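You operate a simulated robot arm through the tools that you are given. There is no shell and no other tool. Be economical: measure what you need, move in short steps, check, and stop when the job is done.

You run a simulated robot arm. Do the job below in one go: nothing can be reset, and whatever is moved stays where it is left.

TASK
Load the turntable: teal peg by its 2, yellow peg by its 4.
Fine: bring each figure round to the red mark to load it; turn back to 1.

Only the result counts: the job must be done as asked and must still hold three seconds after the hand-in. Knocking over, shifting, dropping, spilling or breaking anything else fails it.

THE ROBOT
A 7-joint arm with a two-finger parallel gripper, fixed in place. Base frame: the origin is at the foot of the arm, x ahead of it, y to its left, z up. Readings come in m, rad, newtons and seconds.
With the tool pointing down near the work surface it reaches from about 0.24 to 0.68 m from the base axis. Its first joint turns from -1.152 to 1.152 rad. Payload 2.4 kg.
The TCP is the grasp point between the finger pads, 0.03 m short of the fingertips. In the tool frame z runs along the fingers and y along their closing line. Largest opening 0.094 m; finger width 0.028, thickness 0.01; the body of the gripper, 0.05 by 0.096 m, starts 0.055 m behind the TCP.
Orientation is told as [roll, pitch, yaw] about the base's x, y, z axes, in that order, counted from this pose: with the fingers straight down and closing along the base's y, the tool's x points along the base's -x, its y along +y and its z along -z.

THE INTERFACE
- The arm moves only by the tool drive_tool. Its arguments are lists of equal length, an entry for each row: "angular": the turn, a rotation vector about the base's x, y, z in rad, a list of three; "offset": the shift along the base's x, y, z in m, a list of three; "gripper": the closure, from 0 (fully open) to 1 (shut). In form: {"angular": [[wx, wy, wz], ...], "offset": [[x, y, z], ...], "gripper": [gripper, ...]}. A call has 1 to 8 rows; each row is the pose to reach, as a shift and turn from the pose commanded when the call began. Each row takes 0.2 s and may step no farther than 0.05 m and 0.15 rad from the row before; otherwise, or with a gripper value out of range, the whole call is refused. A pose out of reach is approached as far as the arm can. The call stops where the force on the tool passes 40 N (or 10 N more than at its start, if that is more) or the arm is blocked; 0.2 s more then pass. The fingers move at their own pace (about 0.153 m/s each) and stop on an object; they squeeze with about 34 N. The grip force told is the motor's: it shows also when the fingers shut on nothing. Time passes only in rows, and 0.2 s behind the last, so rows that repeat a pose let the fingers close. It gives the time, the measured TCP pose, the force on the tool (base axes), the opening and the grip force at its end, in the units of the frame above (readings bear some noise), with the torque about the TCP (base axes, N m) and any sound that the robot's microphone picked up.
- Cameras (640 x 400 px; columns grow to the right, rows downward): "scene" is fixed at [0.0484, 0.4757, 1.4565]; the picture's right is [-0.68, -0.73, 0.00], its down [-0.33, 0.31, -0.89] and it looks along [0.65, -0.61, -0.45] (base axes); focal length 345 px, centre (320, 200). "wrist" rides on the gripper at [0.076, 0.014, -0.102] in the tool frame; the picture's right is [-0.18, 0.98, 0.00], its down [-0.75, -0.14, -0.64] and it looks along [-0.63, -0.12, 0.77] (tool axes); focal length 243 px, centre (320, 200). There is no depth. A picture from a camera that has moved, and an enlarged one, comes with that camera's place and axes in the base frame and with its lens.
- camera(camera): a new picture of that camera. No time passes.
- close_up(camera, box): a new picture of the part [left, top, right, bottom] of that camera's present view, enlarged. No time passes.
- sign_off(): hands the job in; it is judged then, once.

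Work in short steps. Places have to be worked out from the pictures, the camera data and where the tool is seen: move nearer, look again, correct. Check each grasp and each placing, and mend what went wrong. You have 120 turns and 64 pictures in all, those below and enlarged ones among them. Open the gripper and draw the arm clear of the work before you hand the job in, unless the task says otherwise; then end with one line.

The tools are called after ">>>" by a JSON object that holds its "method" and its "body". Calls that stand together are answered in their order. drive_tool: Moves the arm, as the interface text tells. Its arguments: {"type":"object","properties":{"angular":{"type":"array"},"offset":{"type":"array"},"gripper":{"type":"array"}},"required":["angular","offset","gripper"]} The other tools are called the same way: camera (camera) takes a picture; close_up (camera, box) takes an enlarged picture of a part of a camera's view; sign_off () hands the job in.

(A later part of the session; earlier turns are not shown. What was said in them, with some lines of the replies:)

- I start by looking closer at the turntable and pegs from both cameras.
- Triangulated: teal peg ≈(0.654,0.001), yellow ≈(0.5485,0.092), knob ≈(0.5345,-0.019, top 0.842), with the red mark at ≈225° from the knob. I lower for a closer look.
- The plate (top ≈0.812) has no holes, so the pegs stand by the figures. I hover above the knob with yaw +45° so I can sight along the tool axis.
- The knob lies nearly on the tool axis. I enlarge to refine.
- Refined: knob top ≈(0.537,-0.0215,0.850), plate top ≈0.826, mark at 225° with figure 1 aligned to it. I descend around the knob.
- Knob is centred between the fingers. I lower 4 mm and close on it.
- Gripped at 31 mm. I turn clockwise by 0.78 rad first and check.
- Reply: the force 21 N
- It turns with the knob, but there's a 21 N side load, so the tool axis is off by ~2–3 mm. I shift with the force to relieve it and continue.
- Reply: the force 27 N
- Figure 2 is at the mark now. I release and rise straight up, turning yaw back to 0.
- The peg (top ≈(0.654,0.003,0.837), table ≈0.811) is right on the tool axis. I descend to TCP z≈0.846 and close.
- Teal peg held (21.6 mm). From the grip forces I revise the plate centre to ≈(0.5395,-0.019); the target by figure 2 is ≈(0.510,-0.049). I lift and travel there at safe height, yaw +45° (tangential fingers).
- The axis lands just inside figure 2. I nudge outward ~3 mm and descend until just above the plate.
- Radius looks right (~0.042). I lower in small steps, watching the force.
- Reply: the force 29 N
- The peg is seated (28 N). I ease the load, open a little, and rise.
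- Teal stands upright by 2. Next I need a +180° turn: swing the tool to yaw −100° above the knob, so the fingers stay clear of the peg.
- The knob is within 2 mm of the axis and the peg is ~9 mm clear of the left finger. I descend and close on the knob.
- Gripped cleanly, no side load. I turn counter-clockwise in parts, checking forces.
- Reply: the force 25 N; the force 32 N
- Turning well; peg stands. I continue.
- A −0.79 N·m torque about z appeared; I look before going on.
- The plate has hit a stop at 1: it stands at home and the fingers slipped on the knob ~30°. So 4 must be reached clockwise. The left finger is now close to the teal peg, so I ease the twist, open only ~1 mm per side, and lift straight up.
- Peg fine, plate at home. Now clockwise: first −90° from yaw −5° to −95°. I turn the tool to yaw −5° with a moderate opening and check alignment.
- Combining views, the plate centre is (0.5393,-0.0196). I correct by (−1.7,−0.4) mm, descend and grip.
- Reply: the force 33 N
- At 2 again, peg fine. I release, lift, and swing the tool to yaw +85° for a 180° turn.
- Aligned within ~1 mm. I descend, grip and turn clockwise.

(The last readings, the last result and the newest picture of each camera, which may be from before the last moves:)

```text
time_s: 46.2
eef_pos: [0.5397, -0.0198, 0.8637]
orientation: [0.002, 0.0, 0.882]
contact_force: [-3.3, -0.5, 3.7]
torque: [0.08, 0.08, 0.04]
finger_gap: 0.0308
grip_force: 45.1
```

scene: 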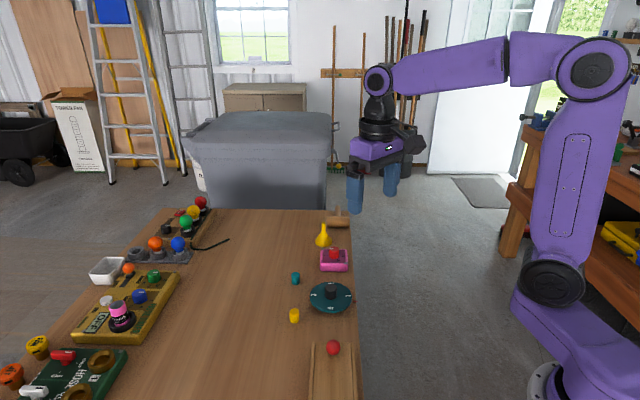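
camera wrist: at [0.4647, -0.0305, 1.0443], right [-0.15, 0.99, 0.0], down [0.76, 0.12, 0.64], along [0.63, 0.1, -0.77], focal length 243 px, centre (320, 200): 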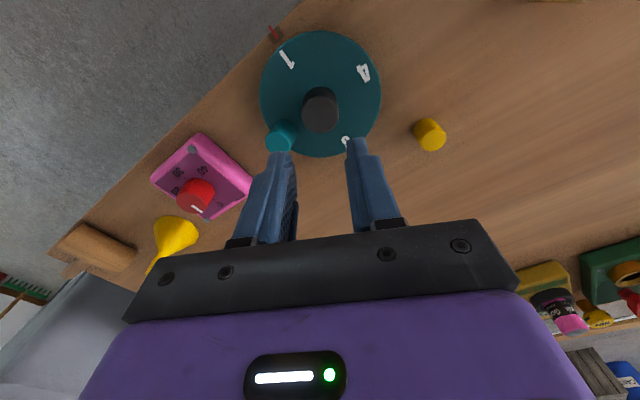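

Very low loads now; I continue turning.

>>> {"method": "drive_tool", "body": {"angular": [[0, 0, -0.1], [0, 0, -0.2], [0, 0, -0.3], [0, 0, -0.4], [0, 0, -0.5], [0, 0, -0.6], [0, 0, -0.7]], "offset": [[0, 0, 0], [0, 0, 0], [0, 0, 0], [0, 0, 0], [0, 0, 0], [0, 0, 0], [0, 0, 0]], "gripper": [0.8, 0.8, 0.8, 0.8, 0.8, 0.8, 0.8]}}

>>> {"method": "drive_tool", "body": {"angular": [[0, 0, -0.1], [0, 0, -0.2], [0, 0, -0.3], [0, 0, -0.4], [0, 0, -0.5], [0, 0, -0.6], [0, 0, -0.7]], "offset": [[0, 0, 0], [0, 0, 0], [0, 0, 0], [0, 0, 0], [0, 0, 0], [0, 0, 0], [0, 0, 0]], "gripper": [0.8, 0.8, 0.8, 0.8, 0.8, 0.8, 0.8]}}

>>> {"method": "close_up", "body": {"camera": "scene", "box": [280, 220, 380, 320]}}

```text
time_s: 47.8
eef_pos: [0.5383, -0.0189, 0.8639]
orientation: [0.0, -0.001, 0.181]
contact_force: [-7.1, 0.0, 26.1]
torque: [-0.1, 0.47, 0.05]
finger_gap: 0.0308
grip_force: 45.5
```

```text
time_s: 49.4
eef_pos: [0.539, -0.0187, 0.8646]
orientation: [0.0, -0.001, -0.518]
contact_force: [-9.7, 4.6, 28.5]
torque: [-0.11, -0.27, -0.02]
finger_gap: 0.0307
grip_force: 45.1
```

```text
4.00 times, centred on (330, 270) of scene
camera zoom: at [0.0476, 0.4758, 1.4565], right [-0.68, -0.73, 0.0], down [-0.33, 0.31, -0.89], along [0.65, -0.61, -0.45], focal length 1381 px, centre (280, -80)
```

zoom: 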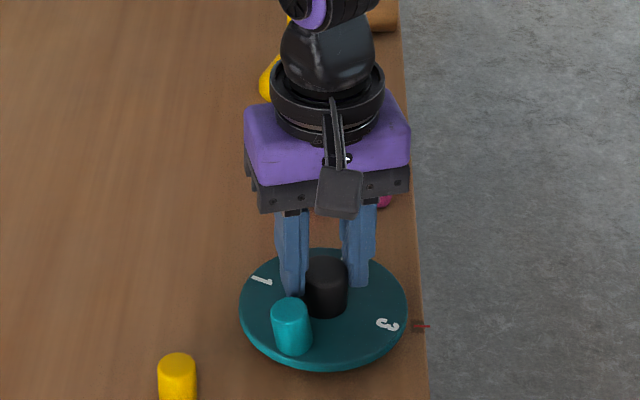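

>>> {"method": "drive_tool", "body": {"angular": [[0, 0, 0], [0, 0, -0.1], [0, 0, -0.2], [0, 0, -0.3], [0, 0, -0.4], [0, 0, -0.5], [0, 0, -0.6]], "offset": [[-0.0008, 0.0005, 0.0012], [-0.0008, 0.0005, 0.0012], [-0.0008, 0.0005, 0.0012], [-0.0008, 0.0005, 0.0012], [-0.0008, 0.0005, 0.0012], [-0.0008, 0.0005, 0.0012], [-0.0008, 0.0005, 0.0012]], "gripper": [0.8, 0.8, 0.8, 0.8, 0.8, 0.8, 0.8]}}

>>> {"method": "drive_tool", "body": {"angular": [[0, 0, -0.1], [0, 0, -0.2], [0, 0, -0.3], [0, 0, -0.4], [0, 0, -0.5], [0, 0, -0.54], [0, 0, -0.54]], "offset": [[0, 0, 0], [0, 0, 0], [0, 0, 0], [0, 0, 0], [0, 0, 0], [0, 0, 0], [0, 0, 0]], "gripper": [0.8, 0.8, 0.8, 0.8, 0.8, 0.8, 0.8]}}

>>> {"method": "close_up", "body": {"camera": "scene", "box": [280, 220, 380, 320]}}

```text
time_s: 51.0
eef_pos: [0.5397, -0.0183, 0.8642]
orientation: [-0.001, 0.0, -1.119]
contact_force: [16.2, 2.3, -31.1]
torque: [0.05, -0.3, 0.03]
finger_gap: 0.0308
grip_force: 45.2
```

```text
time_s: 52.6
eef_pos: [0.5392, -0.0182, 0.8648]
orientation: [0.001, 0.001, -1.657]
contact_force: [18.1, 1.7, -28.4]
torque: [-0.25, -0.31, 0.49]
finger_gap: 0.0309
grip_force: 45.3
```

```text
4.00 times, centred on (330, 270) of scene
camera zoom: at [0.0493, 0.4757, 1.4564], right [-0.68, -0.73, 0.0], down [-0.33, 0.31, -0.89], along [0.65, -0.61, -0.45], focal length 1381 px, centre (280, -80)
```

zoom: 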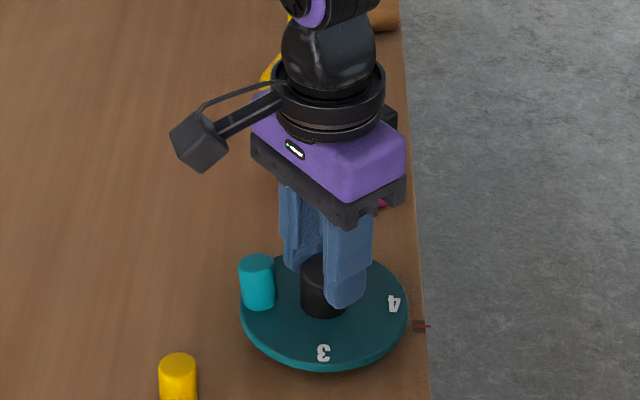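

4 is at the mark. I release, lift, and head for the yellow peg while turning the yaw back.

>>> {"method": "drive_tool", "body": {"angular": [[0, 0, 0], [0, 0, 0], [0, 0, 0], [0, 0, 0], [0, 0, 0], [0, 0, 0.14], [0, 0, 0.28], [0, 0, 0.42]], "offset": [[0.0015, 0, -0.001], [0.0015, 0, -0.001], [0.0015, 0, 0.015], [0.0015, 0, 0.03], [0.0015, 0, 0.055], [0, 0, 0.07], [0, 0.015, 0.07], [0, 0.03, 0.07]], "gripper": [0.6, 0.55, 0.55, 0.5, 0.45, 0.3, 0, 0]}}

>>> {"method": "drive_tool", "body": {"angular": [[0, 0, 0.145], [0, 0, 0.29], [0, 0, 0.435], [0, 0, 0.58], [0, 0, 0.725], [0, 0, 0.87], [0, 0, 1.015], [0, 0, 1.16]], "offset": [[0.002, 0.01, 0], [0.004, 0.02, 0], [0.006, 0.03, 0], [0.008, 0.04, 0], [0.009, 0.05, 0], [0.009, 0.06, 0], [0.009, 0.07, 0], [0.009, 0.08, 0]], "gripper": [0, 0, 0, 0, 0, 0, 0, 0]}}

>>> {"method": "drive_tool", "body": {"angular": [[0, 0, 0.078], [0, 0, 0.078]], "offset": [[0, 0, -0.01], [0, 0, -0.02]], "gripper": [0, 0]}}

>>> {"method": "camera", "body": {"camera": "wrist"}}

>>> {"method": "close_up", "body": {"camera": "scene", "box": [260, 220, 380, 340]}}

```text
time_s: 54.4
eef_pos: [0.5376, 0.0117, 0.9351]
orientation: [0.001, 0.0, -1.234]
contact_force: [0.1, 0.8, 0.7]
torque: [0.01, -0.01, 0.0]
finger_gap: 0.094
grip_force: 0.1
```

```text
time_s: 56.2
eef_pos: [0.5479, 0.0911, 0.9332]
orientation: [0.0, -0.001, -0.072]
contact_force: [0.6, -0.5, 1.1]
torque: [0.02, 0.02, 0.01]
finger_gap: 0.094
grip_force: 0.0
```

```text
time_s: 56.8
eef_pos: [0.5468, 0.0904, 0.9143]
orientation: [-0.001, -0.001, 0.005]
contact_force: [0.1, -0.6, -0.6]
torque: [0.0, 0.01, -0.03]
finger_gap: 0.0941
grip_force: 0.2
```

```text
28 pictures are left
camera wrist: at [0.4713, 0.105, 1.0157], right [0.18, 0.98, 0.0], down [0.75, -0.14, 0.64], along [0.63, -0.12, -0.77], focal length 243 px, centre (320, 200)
```

wrist: 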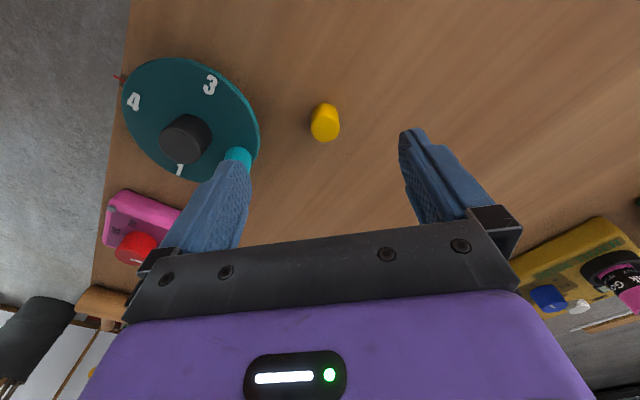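

```text
3.33 times, centred on (320, 280) of scene
camera zoom: at [0.0484, 0.4757, 1.4565], right [-0.68, -0.73, 0.0], down [-0.33, 0.31, -0.89], along [0.65, -0.61, -0.45], focal length 1151 px, centre (320, -67)
```

zoom: 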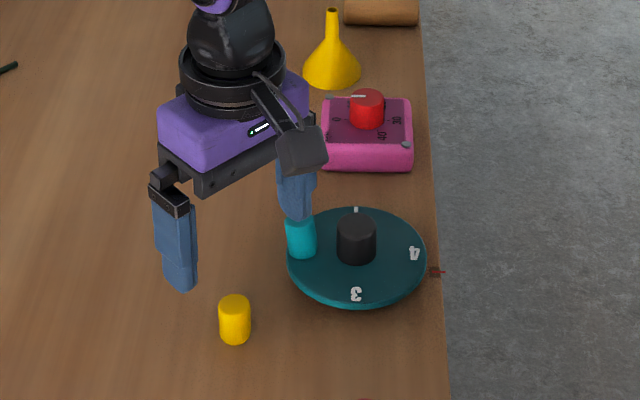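

Yellow peg ≈(0.547,0.0945). I narrow the opening (teal is near the left finger), descend and close.

>>> {"method": "drive_tool", "body": {"angular": [[0, 0, 0], [0, 0, 0], [0, 0, 0], [0, 0, 0]], "offset": [[0.0005, 0.004, 0], [0.0005, 0.004, -0.02], [0.0005, 0.004, -0.035], [0.0005, 0.004, -0.045]], "gripper": [0.35, 0.35, 0.35, 0.35]}}

>>> {"method": "close_up", "body": {"camera": "wrist", "box": [200, 70, 440, 230]}}

```text
time_s: 57.8
eef_pos: [0.5471, 0.0959, 0.8689]
orientation: [0.0, 0.0, 0.002]
contact_force: [0.1, 0.2, -0.5]
torque: [-0.05, -0.02, -0.02]
finger_gap: 0.0609
grip_force: 0.0
```

```text
2.50 times, centred on (320, 150) of wrist
camera zoom: at [0.4709, 0.11, 0.9701], right [0.18, 0.98, 0.0], down [0.75, -0.14, 0.64], along [0.63, -0.12, -0.77], focal length 606 px, centre (320, 325)
```

zoom: 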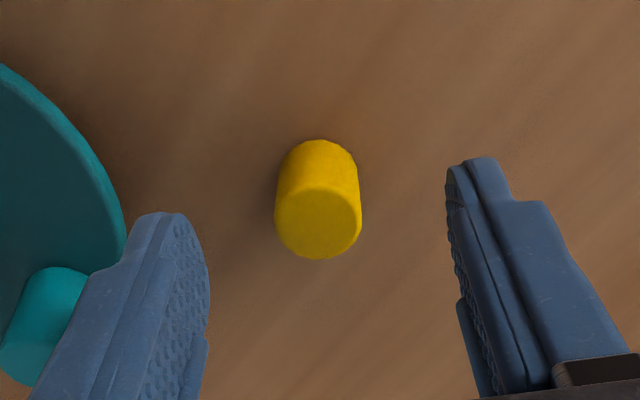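

Centred. I lower the last 21 mm and close.

>>> {"method": "drive_tool", "body": {"angular": [[0, 0, 0], [0, 0, 0], [0, 0, 0], [0, 0, 0], [0, 0, 0]], "offset": [[0, 0, -0.012], [0, 0, -0.021], [0, 0, -0.021], [0, 0, -0.021], [0, 0, -0.021]], "gripper": [0.35, 0.35, 0.9, 0.9, 0.9]}}

```text
time_s: 59.0
eef_pos: [0.5466, 0.0938, 0.8494]
orientation: [0.0, 0.0, 0.003]
contact_force: [-0.4, -0.5, -0.9]
torque: [0.0, 0.01, -0.01]
finger_gap: 0.0216
grip_force: 34.1
```

Yellow held. I lift and carry it to just by figure 4 at the mark, ≈(0.509,-0.050), yaw +45°.

>>> {"method": "drive_tool", "body": {"angular": [[0, 0, 0], [0, 0, 0], [0, 0, 0.13], [0, 0, 0.26], [0, 0, 0.39], [0, 0, 0.52], [0, 0, 0.65], [0, 0, 0.785]], "offset": [[0, 0, 0.03], [0, 0, 0.067], [-0.01, -0.025, 0.067], [-0.02, -0.05, 0.067], [-0.03, -0.075, 0.067], [-0.038, -0.1, 0.067], [-0.038, -0.125, 0.067], [-0.038, -0.1445, 0.067]], "gripper": [0.9, 0.9, 0.9, 0.9, 0.9, 0.9, 0.9, 0.9]}}

>>> {"method": "close_up", "body": {"camera": "wrist", "box": [200, 50, 440, 250]}}

```text
time_s: 60.8
eef_pos: [0.5109, -0.0494, 0.9143]
orientation: [-0.001, -0.001, 0.79]
contact_force: [-1.2, 0.1, 0.6]
torque: [-0.04, -0.01, 0.03]
finger_gap: 0.0218
grip_force: 34.2
```

```text
2.00 times, centred on (320, 150) of wrist
camera zoom: at [0.4463, -0.0938, 1.016], right [-0.57, 0.82, 0.0], down [0.63, 0.44, 0.64], along [0.53, 0.36, -0.77], focal length 485 px, centre (320, 300)
```

zoom: 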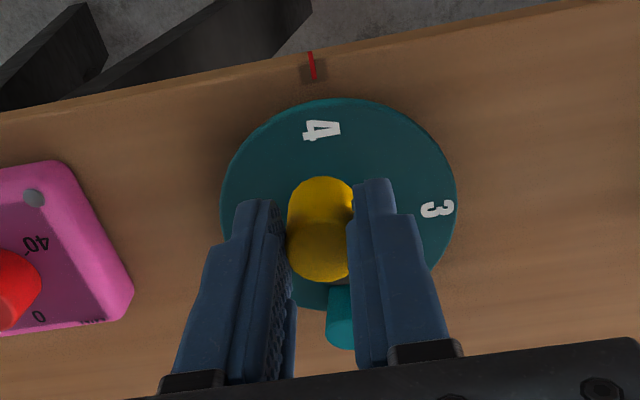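

>>> {"method": "drive_tool", "body": {"angular": [[0, 0, 0], [0, 0, 0], [0, 0, 0], [0, 0, 0]], "offset": [[-0.001, -0.0015, -0.02], [-0.001, -0.0015, -0.035], [-0.001, -0.0015, -0.043], [-0.001, -0.0015, -0.0465]], "gripper": [0.9, 0.9, 0.9, 0.9]}}

>>> {"method": "drive_tool", "body": {"angular": [[0, 0, 0], [0, 0, 0]], "offset": [[0, 0, -0.001], [0, 0, -0.002]], "gripper": [0.9, 0.9]}}

```text
time_s: 61.8
eef_pos: [0.5092, -0.0499, 0.868]
orientation: [0.0, 0.0, 0.788]
contact_force: [-0.1, -0.6, -0.1]
torque: [-0.01, -0.02, -0.01]
finger_gap: 0.0218
grip_force: 34.2
```

```text
time_s: 62.4
eef_pos: [0.509, -0.0508, 0.8666]
orientation: [0.001, -0.001, 0.787]
contact_force: [-0.8, -0.8, 9.5]
torque: [0.02, -0.02, 0.01]
finger_gap: 0.0217
grip_force: 33.7
```

Seated with 9.5 N. I open slightly and rise.

>>> {"method": "drive_tool", "body": {"angular": [[0, 0, 0], [0, 0, 0], [0, 0, 0], [0, 0, 0], [0, 0, 0], [0, 0, 0], [0, 0, 0]], "offset": [[0, 0, 0], [0, 0, 0.0005], [0, 0, 0.0005], [0, 0, 0.01], [0, 0, 0.03], [0, 0, 0.06], [0, 0, 0.085]], "gripper": [0.9, 0.7, 0.5, 0.5, 0.5, 0.5, 0.5]}}

>>> {"method": "close_up", "body": {"camera": "scene", "box": [290, 240, 370, 320]}}

>>> {"method": "close_up", "body": {"camera": "wrist", "box": [240, 30, 400, 190]}}

```text
time_s: 64.0
eef_pos: [0.5086, -0.0503, 0.9527]
orientation: [0.0, -0.001, 0.787]
contact_force: [0.4, 0.6, 0.2]
torque: [-0.01, 0.0, 0.01]
finger_gap: 0.0472
grip_force: 0.0
```

```text
5.00 times, centred on (330, 280) of scene
camera zoom: at [0.0484, 0.4757, 1.4565], right [-0.68, -0.73, 0.0], down [-0.33, 0.31, -0.89], along [0.65, -0.61, -0.45], focal length 1726 px, centre (270, -200)
```

zoom: 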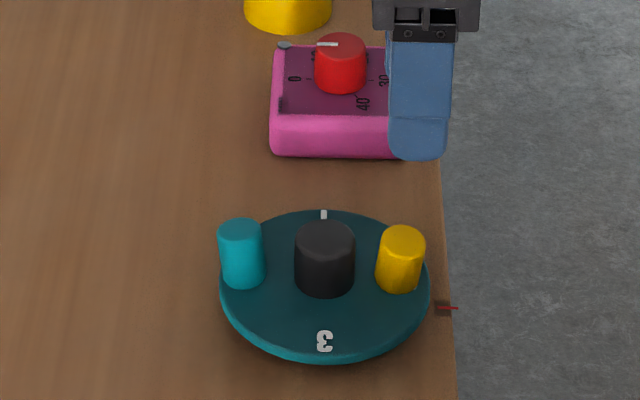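

```text
2.50 times, centred on (320, 110) of wrist
camera zoom: at [0.4459, -0.0943, 1.0543], right [-0.57, 0.82, 0.0], down [0.63, 0.43, 0.64], along [0.53, 0.36, -0.77], focal length 606 px, centre (320, 425)
```

zoom: 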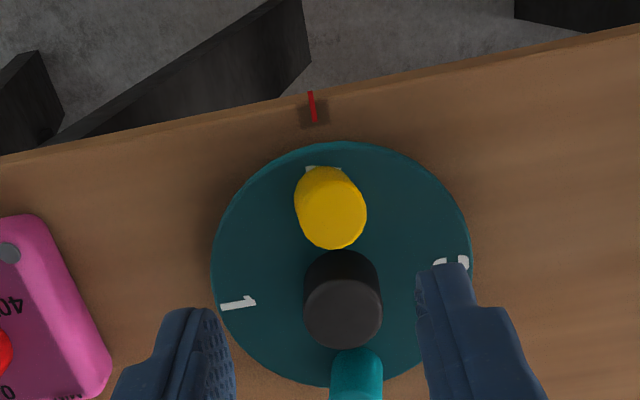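

Both pegs stand properly. Now return: swing to yaw −95° over the knob for a +180° turn, then +90°.

>>> {"method": "drive_tool", "body": {"angular": [[0, 0, -0.145], [0, 0, -0.29], [0, 0, -0.435], [0, 0, -0.58], [0, 0, -0.725], [0, 0, -0.87], [0, 0, -1.015], [0, 0, -1.16]], "offset": [[0.005, 0.005, 0], [0.01, 0.01, 0], [0.015, 0.015, 0], [0.02, 0.02, 0], [0.025, 0.025, 0], [0.0305, 0.031, 0], [0.0305, 0.031, 0], [0.0305, 0.031, 0]], "gripper": [0.45, 0.45, 0.45, 0.45, 0.45, 0.45, 0.45, 0.45]}}

>>> {"method": "drive_tool", "body": {"angular": [[0, 0, -0.145], [0, 0, -0.29], [0, 0, -0.435], [0, 0, -0.58], [0, 0, -0.725], [0, 0, -0.87], [0, 0, -1.015], [0, 0, -1.16]], "offset": [[0, 0, 0], [0, 0, 0], [0, 0, 0], [0, 0, 0], [0, 0, 0], [0, 0, 0], [0, 0, 0], [0, 0, 0]], "gripper": [0.45, 0.45, 0.45, 0.45, 0.45, 0.45, 0.45, 0.45]}}

>>> {"method": "drive_tool", "body": {"angular": [[0, 0, -0.123], [0, 0, -0.123]], "offset": [[0, 0, -0.02], [0, 0, -0.045]], "gripper": [0.45, 0.45]}}

>>> {"method": "close_up", "body": {"camera": "wrist", "box": [240, 30, 400, 190]}}

```text
time_s: 65.8
eef_pos: [0.5391, -0.0207, 0.9526]
orientation: [0.003, -0.001, -0.379]
contact_force: [-0.3, 0.2, 0.6]
torque: [0.0, -0.02, 0.0]
finger_gap: 0.0516
grip_force: 0.1
```

```text
time_s: 67.6
eef_pos: [0.5387, -0.0197, 0.9531]
orientation: [0.001, 0.001, -1.536]
contact_force: [0.7, 0.5, -0.5]
torque: [0.0, -0.02, 0.03]
finger_gap: 0.0516
grip_force: 0.0
```

```text
time_s: 68.2
eef_pos: [0.5393, -0.0201, 0.9079]
orientation: [0.001, -0.002, -1.657]
contact_force: [0.6, 0.7, 1.3]
torque: [0.01, 0.0, -0.02]
finger_gap: 0.0518
grip_force: 0.1
```

```text
2.50 times, centred on (320, 110) of wrist
camera zoom: at [0.5603, 0.0548, 1.0089], right [0.96, -0.27, 0.0], down [-0.21, -0.74, 0.64], along [-0.17, -0.62, -0.77], focal length 606 px, centre (320, 425)
```

zoom: 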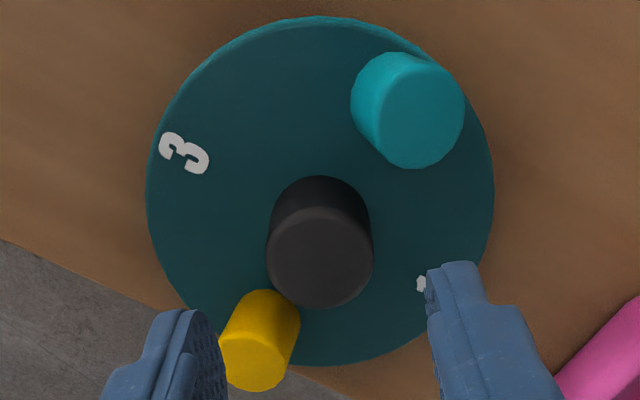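

Aligned; both pegs clear of the fingers. I descend, grip and start turning counter-clockwise.

>>> {"method": "drive_tool", "body": {"angular": [[0, 0, 0], [0, 0, 0], [0, 0, 0], [0, 0, 0], [0, 0, 0]], "offset": [[0, 0.0005, -0.02], [0, 0.0005, -0.037], [0, 0.0005, -0.045], [0, 0.0005, -0.045], [0, 0.0005, -0.045]], "gripper": [0.45, 0.45, 0.45, 0.8, 0.8]}}

>>> {"method": "drive_tool", "body": {"angular": [[0, 0, 0.1], [0, 0, 0.2], [0, 0, 0.3], [0, 0, 0.4], [0, 0, 0.5], [0, 0, 0.6]], "offset": [[0, 0, 0], [0, 0, 0], [0, 0, 0], [0, 0, 0], [0, 0, 0], [0, 0, 0]], "gripper": [0.8, 0.8, 0.8, 0.8, 0.8, 0.8]}}

```text
time_s: 69.4
eef_pos: [0.5398, -0.0202, 0.8618]
orientation: [0.002, 0.0, -1.656]
contact_force: [6.3, -0.9, -5.7]
torque: [-0.08, -0.25, 0.02]
finger_gap: 0.0307
grip_force: 44.7
```

```text
time_s: 70.8
eef_pos: [0.538, -0.0201, 0.862]
orientation: [-0.001, -0.001, -1.055]
contact_force: [7.7, -2.3, -18.2]
torque: [-0.53, -0.5, 0.0]
finger_gap: 0.0308
grip_force: 44.8
```

>>> {"method": "drive_tool", "body": {"angular": [[0, 0, 0], [0, 0, 0.1], [0, 0, 0.2], [0, 0, 0.3], [0, 0, 0.4], [0, 0, 0.5], [0, 0, 0.6]], "offset": [[0.001, 0, -0.0008], [0.001, 0, -0.0008], [0.001, 0, -0.0008], [0.001, 0, -0.0008], [0.001, 0, -0.0008], [0.001, 0, -0.0008], [0.001, 0, -0.0008]], "gripper": [0.8, 0.8, 0.8, 0.8, 0.8, 0.8, 0.8]}}

```text
time_s: 72.4
eef_pos: [0.5401, -0.0195, 0.8621]
orientation: [-0.001, 0.001, -0.453]
contact_force: [-0.8, -5.4, 5.4]
torque: [0.21, 1.03, -0.02]
finger_gap: 0.0309
grip_force: 44.9
```

Loads are fine; I continue in steps.

>>> {"method": "drive_tool", "body": {"angular": [[0, 0, 0.1], [0, 0, 0.2], [0, 0, 0.3], [0, 0, 0.4], [0, 0, 0.5], [0, 0, 0.6], [0, 0, 0.7]], "offset": [[0, -0.0005, 0], [0, -0.0005, 0], [0, -0.0005, 0], [0, -0.0005, 0], [0, -0.0005, 0], [0, -0.0005, 0], [0, -0.0005, 0]], "gripper": [0.8, 0.8, 0.8, 0.8, 0.8, 0.8, 0.8]}}

>>> {"method": "close_up", "body": {"camera": "scene", "box": [280, 220, 380, 320]}}

```text
time_s: 74.0
eef_pos: [0.541, -0.0188, 0.8621]
orientation: [0.0, -0.001, 0.247]
contact_force: [-5.6, 8.9, 22.2]
torque: [0.04, 0.66, 0.03]
finger_gap: 0.0306
grip_force: 45.0
```

```text
4.00 times, centred on (330, 270) of scene
camera zoom: at [0.0479, 0.4759, 1.4564], right [-0.68, -0.73, 0.0], down [-0.33, 0.31, -0.89], along [0.65, -0.61, -0.45], focal length 1381 px, centre (280, -80)
```

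zoom: 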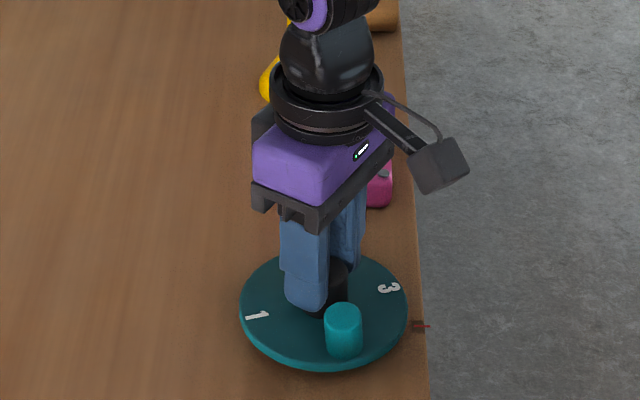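

>>> {"method": "drive_tool", "body": {"angular": [[0, 0, 0], [0, 0, 0.1], [0, 0, 0.2], [0, 0, 0.3], [0, 0, 0.4], [0, 0, 0.5], [0, 0, 0.6]], "offset": [[-0.0008, 0.001, 0.001], [-0.0008, 0.001, 0.001], [-0.0008, 0.001, 0.001], [-0.0008, 0.001, 0.001], [-0.0008, 0.001, 0.001], [-0.0008, 0.001, 0.001], [-0.0008, 0.001, 0.001]], "gripper": [0.8, 0.8, 0.8, 0.8, 0.8, 0.8, 0.8]}}

>>> {"method": "drive_tool", "body": {"angular": [[0, 0, 0.1], [0, 0, 0.2], [0, 0, 0.3], [0, 0, 0.4], [0, 0, 0.5], [0, 0, 0.6], [0, 0, 0.637]], "offset": [[0, 0, 0], [0, 0, 0], [0, 0, 0], [0, 0, 0], [0, 0, 0], [0, 0, 0], [0, 0, 0]], "gripper": [0.8, 0.8, 0.8, 0.8, 0.8, 0.8, 0.8]}}

>>> {"method": "close_up", "body": {"camera": "scene", "box": [280, 220, 380, 320]}}

```text
time_s: 75.6
eef_pos: [0.5395, -0.0189, 0.8615]
orientation: [-0.001, -0.001, 0.847]
contact_force: [12.7, 6.4, -19.9]
torque: [0.1, -0.21, 0.03]
finger_gap: 0.0309
grip_force: 45.2
```

```text
time_s: 77.2
eef_pos: [0.5392, -0.0185, 0.863]
orientation: [0.002, 0.001, 1.484]
contact_force: [7.8, 7.9, -21.7]
torque: [-0.12, -0.25, 0.03]
finger_gap: 0.0306
grip_force: 44.9
```

```text
4.00 times, centred on (330, 270) of scene
camera zoom: at [0.049, 0.4759, 1.4564], right [-0.68, -0.73, 0.0], down [-0.33, 0.31, -0.89], along [0.65, -0.61, -0.45], focal length 1381 px, centre (280, -80)
```

zoom: 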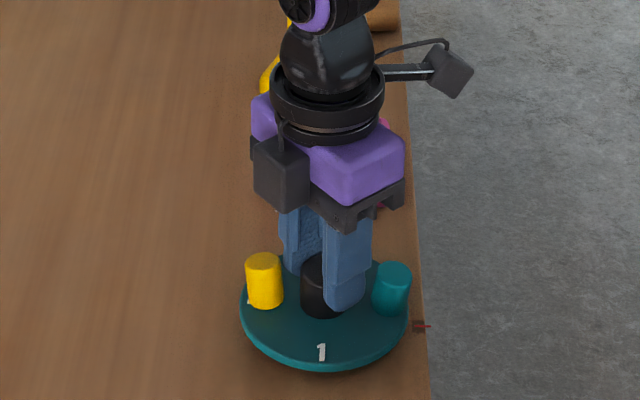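

Half the return is done (2 at the mark). I release, lift, and swing back to yaw −95°.

>>> {"method": "drive_tool", "body": {"angular": [[0, 0, 0], [0, 0, 0], [0, 0, 0], [0, 0, 0], [0, 0, 0], [0, 0, -0.14], [0, 0, -0.28], [0, 0, -0.42]], "offset": [[0.0005, 0.0005, -0.0008], [0.0005, 0, 0], [0, -0.0005, 0.015], [0, -0.0005, 0.03], [0, -0.0005, 0.045], [0, -0.0005, 0.045], [0, -0.0005, 0.045], [0, -0.0005, 0.045]], "gripper": [0.6, 0.55, 0.55, 0.5, 0.45, 0.45, 0.45, 0.45]}}

>>> {"method": "drive_tool", "body": {"angular": [[0, 0, -0.14], [0, 0, -0.28], [0, 0, -0.42], [0, 0, -0.56], [0, 0, -0.7], [0, 0, -0.84], [0, 0, -0.98], [0, 0, -1.12]], "offset": [[0, 0, 0], [0, 0, 0], [0, 0, 0], [0, 0, 0], [0, 0, 0], [0, 0, 0], [0, 0, 0], [0, 0, 0]], "gripper": [0.45, 0.45, 0.45, 0.45, 0.45, 0.45, 0.45, 0.45]}}

>>> {"method": "drive_tool", "body": {"angular": [[0, 0, -0.14], [0, 0, -0.28], [0, 0, -0.42], [0, 0, -0.56], [0, 0, -0.7], [0, 0, -0.84], [0, 0, -0.98], [0, 0, -1.12]], "offset": [[0, 0, 0], [0, 0, 0], [0, 0, 0], [0, 0, 0], [0, 0, 0], [0, 0, 0], [0, 0, 0], [0, 0, 0]], "gripper": [0.45, 0.45, 0.45, 0.45, 0.45, 0.45, 0.45, 0.45]}}

>>> {"method": "drive_tool", "body": {"angular": [[0, 0, -0.14], [0, 0, -0.28], [0, 0, -0.42], [0, 0, -0.481]], "offset": [[0, 0, 0], [0, 0, 0], [0, 0, 0], [0, 0, 0]], "gripper": [0.45, 0.45, 0.45, 0.45]}}

>>> {"method": "close_up", "body": {"camera": "wrist", "box": [240, 30, 400, 190]}}

```text
time_s: 79.0
eef_pos: [0.5401, -0.0185, 0.9079]
orientation: [0.0, 0.0, 1.059]
contact_force: [-0.5, 0.5, 0.7]
torque: [0.0, 0.0, 0.02]
finger_gap: 0.0516
grip_force: 0.1
```

```text
time_s: 80.8
eef_pos: [0.5402, -0.0192, 0.9081]
orientation: [0.0, 0.001, -0.061]
contact_force: [0.6, 0.1, -0.4]
torque: [-0.01, -0.01, -0.03]
finger_gap: 0.0518
grip_force: 0.0
```

```text
time_s: 82.6
eef_pos: [0.5389, -0.0184, 0.9074]
orientation: [-0.001, 0.0, -1.182]
contact_force: [0.3, 1.3, -0.2]
torque: [0.01, 0.01, -0.03]
finger_gap: 0.0518
grip_force: 0.1
```

```text
time_s: 83.6
eef_pos: [0.5398, -0.0204, 0.9079]
orientation: [-0.001, 0.001, -1.662]
contact_force: [-0.3, 0.0, 0.2]
torque: [0.03, 0.01, 0.0]
finger_gap: 0.0517
grip_force: 0.2
```

```text
2.50 times, centred on (320, 110) of wrist
camera zoom: at [0.5612, 0.0555, 1.0091], right [0.96, -0.27, 0.0], down [-0.21, -0.74, 0.64], along [-0.17, -0.62, -0.77], focal length 606 px, centre (320, 425)
```

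zoom: 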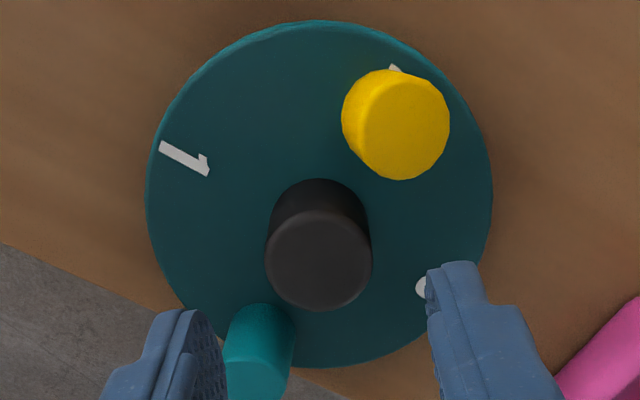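

Aligned. I grip and turn the last +90°.

>>> {"method": "drive_tool", "body": {"angular": [[0, 0, 0], [0, 0, 0], [0, 0, 0], [0, 0, 0], [0, 0, 0]], "offset": [[0, 0, -0.02], [0, 0, -0.037], [0, 0, -0.045], [0, 0, -0.045], [0, 0, -0.045]], "gripper": [0.45, 0.45, 0.45, 0.8, 0.8]}}

>>> {"method": "drive_tool", "body": {"angular": [[0, 0, 0.1], [0, 0, 0.2], [0, 0, 0.3], [0, 0, 0.4], [0, 0, 0.5], [0, 0, 0.6], [0, 0, 0.7]], "offset": [[0, 0, 0], [0, 0, 0], [0, 0, 0], [0, 0, 0], [0, 0, 0], [0, 0, 0], [0, 0, 0]], "gripper": [0.8, 0.8, 0.8, 0.8, 0.8, 0.8, 0.8]}}

>>> {"method": "drive_tool", "body": {"angular": [[0, 0, 0.1], [0, 0, 0.2], [0, 0, 0.3], [0, 0, 0.4], [0, 0, 0.5], [0, 0, 0.6], [0, 0, 0.7]], "offset": [[0.0005, 0, 0], [0.0005, 0, 0], [0.0005, 0, 0], [0.0005, 0, 0], [0.0005, 0, 0], [0.0005, 0, 0], [0.0005, 0, 0]], "gripper": [0.8, 0.8, 0.8, 0.8, 0.8, 0.8, 0.8]}}

```text
time_s: 84.8
eef_pos: [0.5391, -0.0198, 0.8612]
orientation: [0.002, 0.001, -1.661]
contact_force: [7.1, -1.0, -4.0]
torque: [0.01, -0.3, 0.01]
finger_gap: 0.0308
grip_force: 45.0
```

```text
time_s: 86.4
eef_pos: [0.54, -0.0197, 0.8619]
orientation: [-0.001, 0.002, -0.96]
contact_force: [11.2, -2.7, -25.7]
torque: [0.1, -0.19, -0.02]
finger_gap: 0.0306
grip_force: 45.4
```

```text
time_s: 88.0
eef_pos: [0.5396, -0.0193, 0.8617]
orientation: [0.001, 0.002, -0.258]
contact_force: [1.8, -1.1, -21.8]
torque: [0.12, 0.74, -0.04]
finger_gap: 0.0306
grip_force: 45.1
```

>>> {"method": "drive_tool", "body": {"angular": [[0, 0, 0.1], [0, 0, 0.171], [0, 0, 0.171]], "offset": [[0, 0, -0.0008], [0, 0, -0.0008], [0, 0, -0.0008]], "gripper": [0.8, 0.8, 0.8]}}

>>> {"method": "close_up", "body": {"camera": "scene", "box": [290, 240, 370, 320]}}

>>> {"method": "close_up", "body": {"camera": "wrist", "box": [220, 10, 420, 210]}}

```text
time_s: 88.8
eef_pos: [0.5401, -0.0202, 0.8621]
orientation: [-0.001, 0.0, -0.088]
contact_force: [-2.9, 0.2, -9.6]
torque: [0.03, 1.08, 0.02]
finger_gap: 0.031
grip_force: 45.2
```

```text
5.00 times, centred on (330, 280) of scene
camera zoom: at [0.0485, 0.4757, 1.4565], right [-0.68, -0.73, 0.0], down [-0.33, 0.31, -0.89], along [0.65, -0.61, -0.45], focal length 1726 px, centre (270, -200)
```

zoom: 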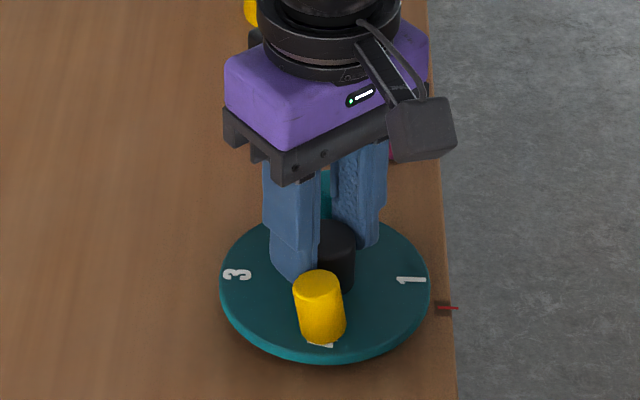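

```text
2.00 times, centred on (320, 110) of wrist
camera zoom: at [0.4658, 0.002, 0.9635], right [0.27, 0.96, 0.0], down [0.74, -0.21, 0.64], along [0.62, -0.17, -0.77], focal length 485 px, centre (320, 380)
```

zoom: 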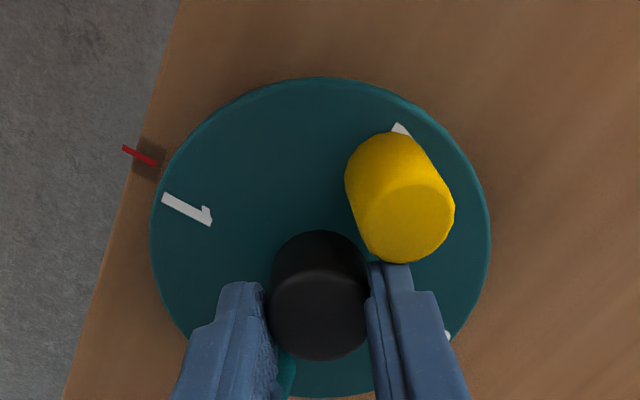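

1 is perhaps 2° short of home, and the yellow peg seems to lean slightly; I enlarge to check.

>>> {"method": "close_up", "body": {"camera": "scene", "box": [315, 280, 355, 312]}}

>>> {"method": "close_up", "body": {"camera": "wrist", "box": [320, 60, 400, 150]}}

```text
12.50 times, centred on (335, 296) of scene
camera zoom: at [0.0485, 0.4757, 1.4565], right [-0.68, -0.73, 0.0], down [-0.33, 0.31, -0.89], along [0.65, -0.61, -0.45], focal length 4315 px, centre (132, -1000)
```

zoom: 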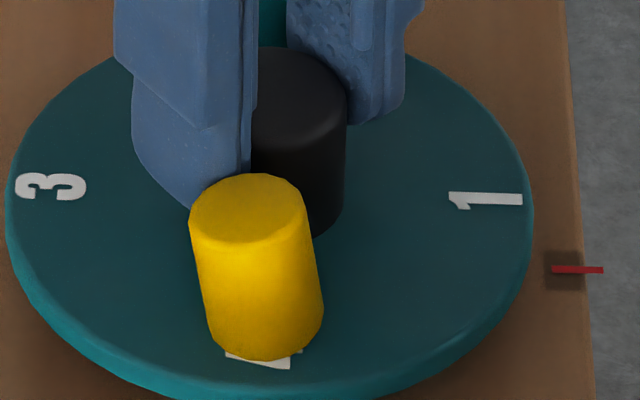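

```text
4.44 times, centred on (360, 105) of wrist
camera zoom: at [0.4658, 0.002, 0.9635], right [0.27, 0.96, 0.0], down [0.74, -0.21, 0.64], along [0.62, -0.17, -0.77], focal length 1078 px, centre (142, 622)
```

zoom: 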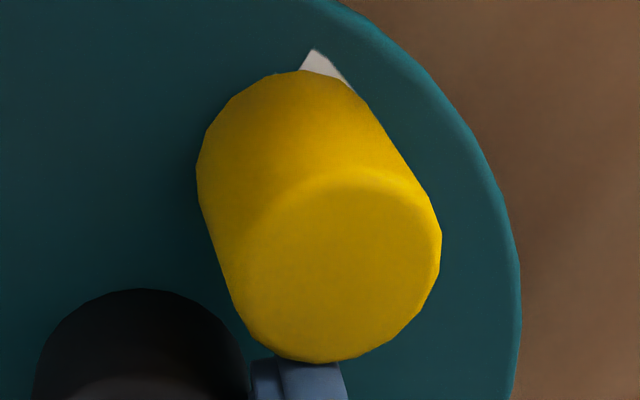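

The yellow peg leans a few degrees, perhaps touching the finger's edge. I seat the plate gently to the stop, open just ~1 mm per side and lift straight up.

>>> {"method": "drive_tool", "body": {"angular": [[0, 0, 0.025], [0, 0, 0.05], [0, 0, 0.05]], "offset": [[0, 0, 0], [0, 0, 0], [0, 0, 0]], "gripper": [0.8, 0.8, 0.8]}}

>>> {"method": "close_up", "body": {"camera": "scene", "box": [315, 280, 355, 312]}}

```text
time_s: 89.6
eef_pos: [0.5405, -0.0195, 0.862]
orientation: [-0.001, -0.002, -0.039]
contact_force: [-4.3, 1.8, -9.5]
torque: [0.09, -0.36, -0.25]
finger_gap: 0.0308
grip_force: 44.7
```

```text
12.50 times, centred on (335, 296) of scene
camera zoom: at [0.0484, 0.4757, 1.4565], right [-0.68, -0.73, 0.0], down [-0.33, 0.31, -0.89], along [0.65, -0.61, -0.45], focal length 4315 px, centre (132, -1000)
```

zoom: 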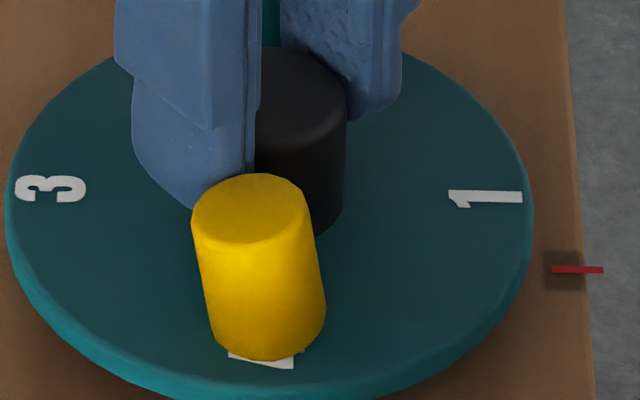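

It's at the stop (−0.25 N·m, figure 1 no longer moves). I release minimally and lift.

>>> {"method": "drive_tool", "body": {"angular": [[0, 0, -0.01], [0, 0, -0.01], [0, 0, -0.01], [0, 0, -0.01]], "offset": [[0, 0, 0], [0, 0, 0], [0, 0, 0], [0, 0, 0]], "gripper": [0.8, 0.655, 0.65, 0.65]}}

>>> {"method": "drive_tool", "body": {"angular": [[0, 0, 0], [0, 0, 0], [0, 0, 0], [0, 0, 0], [0, 0, 0], [0, 0, 0]], "offset": [[0, 0, 0.008], [0, 0, 0.016], [0, 0, 0.03], [0, 0, 0.05], [0, 0, 0.08], [0, 0, 0.11]], "gripper": [0.65, 0.65, 0.65, 0.65, 0.65, 0.65]}}

>>> {"method": "close_up", "body": {"camera": "scene", "box": [310, 265, 360, 312]}}

>>> {"method": "close_up", "body": {"camera": "wrist", "box": [250, 0, 390, 140]}}

```text
time_s: 90.6
eef_pos: [0.5403, -0.0189, 0.8631]
orientation: [-0.001, 0.0, -0.05]
contact_force: [-0.3, 0.3, 0.3]
torque: [0.0, 0.0, 0.0]
finger_gap: 0.0328
grip_force: 0.0
```

```text
time_s: 92.0
eef_pos: [0.5391, -0.02, 0.9718]
orientation: [0.001, 0.0, -0.049]
contact_force: [0.6, -0.4, -0.5]
torque: [0.01, -0.01, 0.03]
finger_gap: 0.0326
grip_force: 0.0
```

```text
8.51 times, centred on (335, 288) of scene
camera zoom: at [0.0484, 0.4757, 1.4565], right [-0.68, -0.73, 0.0], down [-0.33, 0.31, -0.89], along [0.65, -0.61, -0.45], focal length 2938 px, centre (192, -553)
```

zoom: 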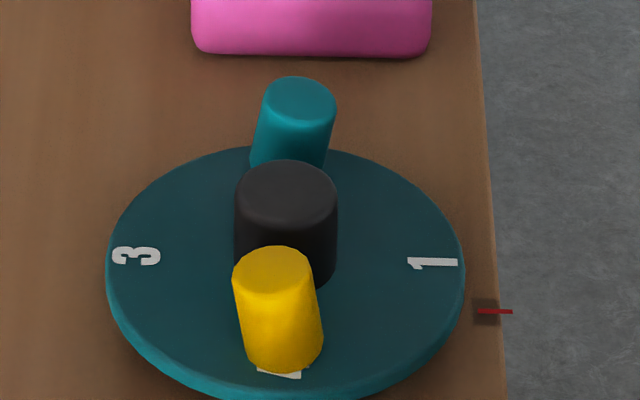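

```text
2.86 times, centred on (320, 70) of wrist
camera zoom: at [0.4648, -0.0015, 1.0728], right [0.23, 0.97, 0.0], down [0.75, -0.18, 0.64], along [0.62, -0.15, -0.77], focal length 693 px, centre (320, 571)
```

zoom: 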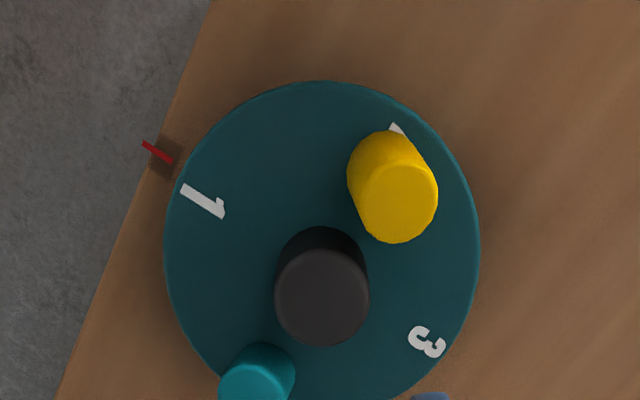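

Both pegs lean slightly the same way although nothing touches them now. I open the gripper, back away and let time pass, then look again.

>>> {"method": "drive_tool", "body": {"angular": [[0, 0, 0], [0, 0, 0], [0, 0, 0], [0, 0, 0], [0, 0, 0], [0, 0, 0], [0, 0, 0], [0, 0, 0]], "offset": [[-0.03, 0, 0.02], [-0.06, 0, 0.03], [-0.09, 0, 0.03], [-0.12, 0, 0.03], [-0.12, 0, 0.03], [-0.12, 0, 0.03], [-0.12, 0, 0.03], [-0.12, 0, 0.03]], "gripper": [0.4, 0.2, 0, 0, 0, 0, 0, 0]}}

>>> {"method": "close_up", "body": {"camera": "scene", "box": [310, 265, 360, 312]}}

>>> {"method": "close_up", "body": {"camera": "wrist", "box": [260, 140, 380, 240]}}

```text
time_s: 93.8
eef_pos: [0.4194, -0.0207, 1.0023]
orientation: [-0.001, -0.002, -0.048]
contact_force: [0.5, -0.2, -0.8]
torque: [-0.01, -0.01, 0.02]
finger_gap: 0.0939
grip_force: 0.0
```

```text
8.51 times, centred on (335, 288) of scene
camera zoom: at [0.0484, 0.4757, 1.4565], right [-0.68, -0.73, 0.0], down [-0.33, 0.31, -0.89], along [0.65, -0.61, -0.45], focal length 2938 px, centre (192, -553)
```

zoom: 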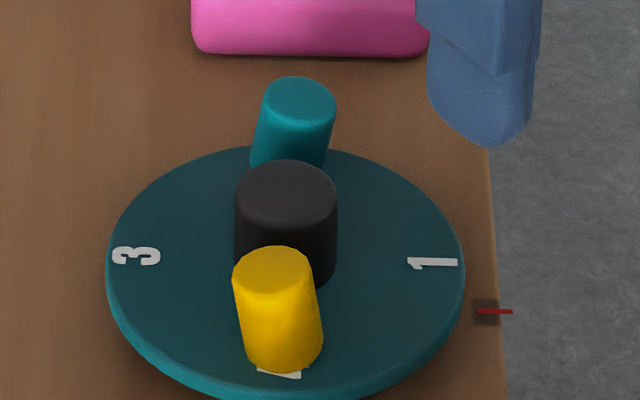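

```text
4.00 times, centred on (320, 190) of wrist
camera zoom: at [0.3442, -0.0018, 1.1034], right [0.23, 0.97, 0.0], down [0.75, -0.18, 0.64], along [0.62, -0.15, -0.77], focal length 970 px, centre (320, 240)
```

zoom: 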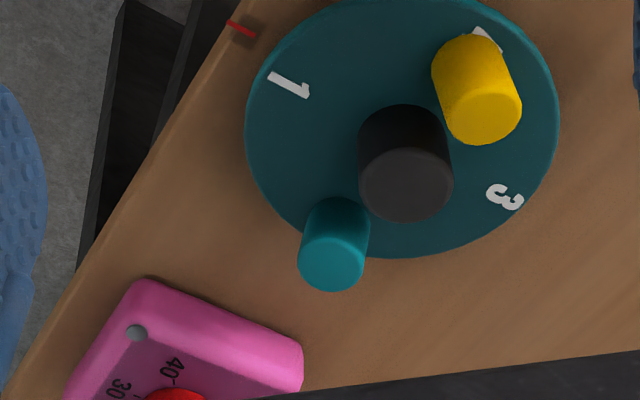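

Figure 1 is back at its home at the red mark. Both pegs stand stable by 2 and 4; the slight lean hasn't changed with time, and nothing else moved. I raise the arm clear, then hand in.

>>> {"method": "drive_tool", "body": {"angular": [[0, 0, 0], [0, 0, 0], [0, 0, 0], [0, 0, 0]], "offset": [[0, 0, 0.04], [0, 0, 0.08], [0, 0, 0.12], [0, 0, 0.15]], "gripper": [0, 0, 0, 0]}}

>>> {"method": "camera", "body": {"camera": "scene"}}

```text
time_s: 94.8
eef_pos: [0.4205, -0.0183, 1.1536]
orientation: [0.001, 0.0, -0.05]
contact_force: [-0.3, -1.1, -0.3]
torque: [0.01, 0.02, 0.03]
finger_gap: 0.094
grip_force: 0.0
```

```text
9 pictures are left
```

scene: 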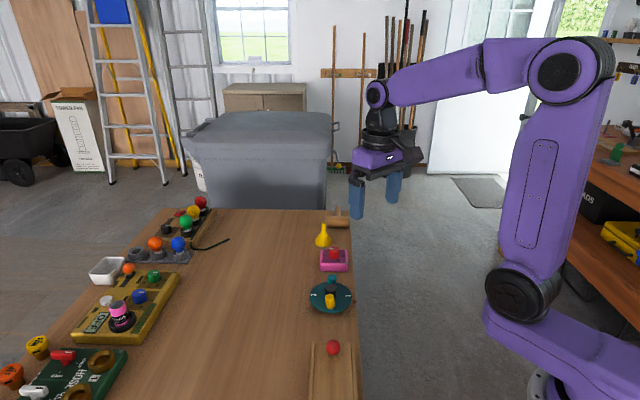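

The arm is clear with the gripper open, and the rest of the scene looks unchanged. I hand in.

>>> {"method": "sign_off", "body": {}}

```text
The job is handed in.
```

The job is handed in: the teal peg was loaded by 2 and the yellow by 4, each at the red mark, and the table is turned back to 1; both pegs lean about 8° but were stable when last checked.
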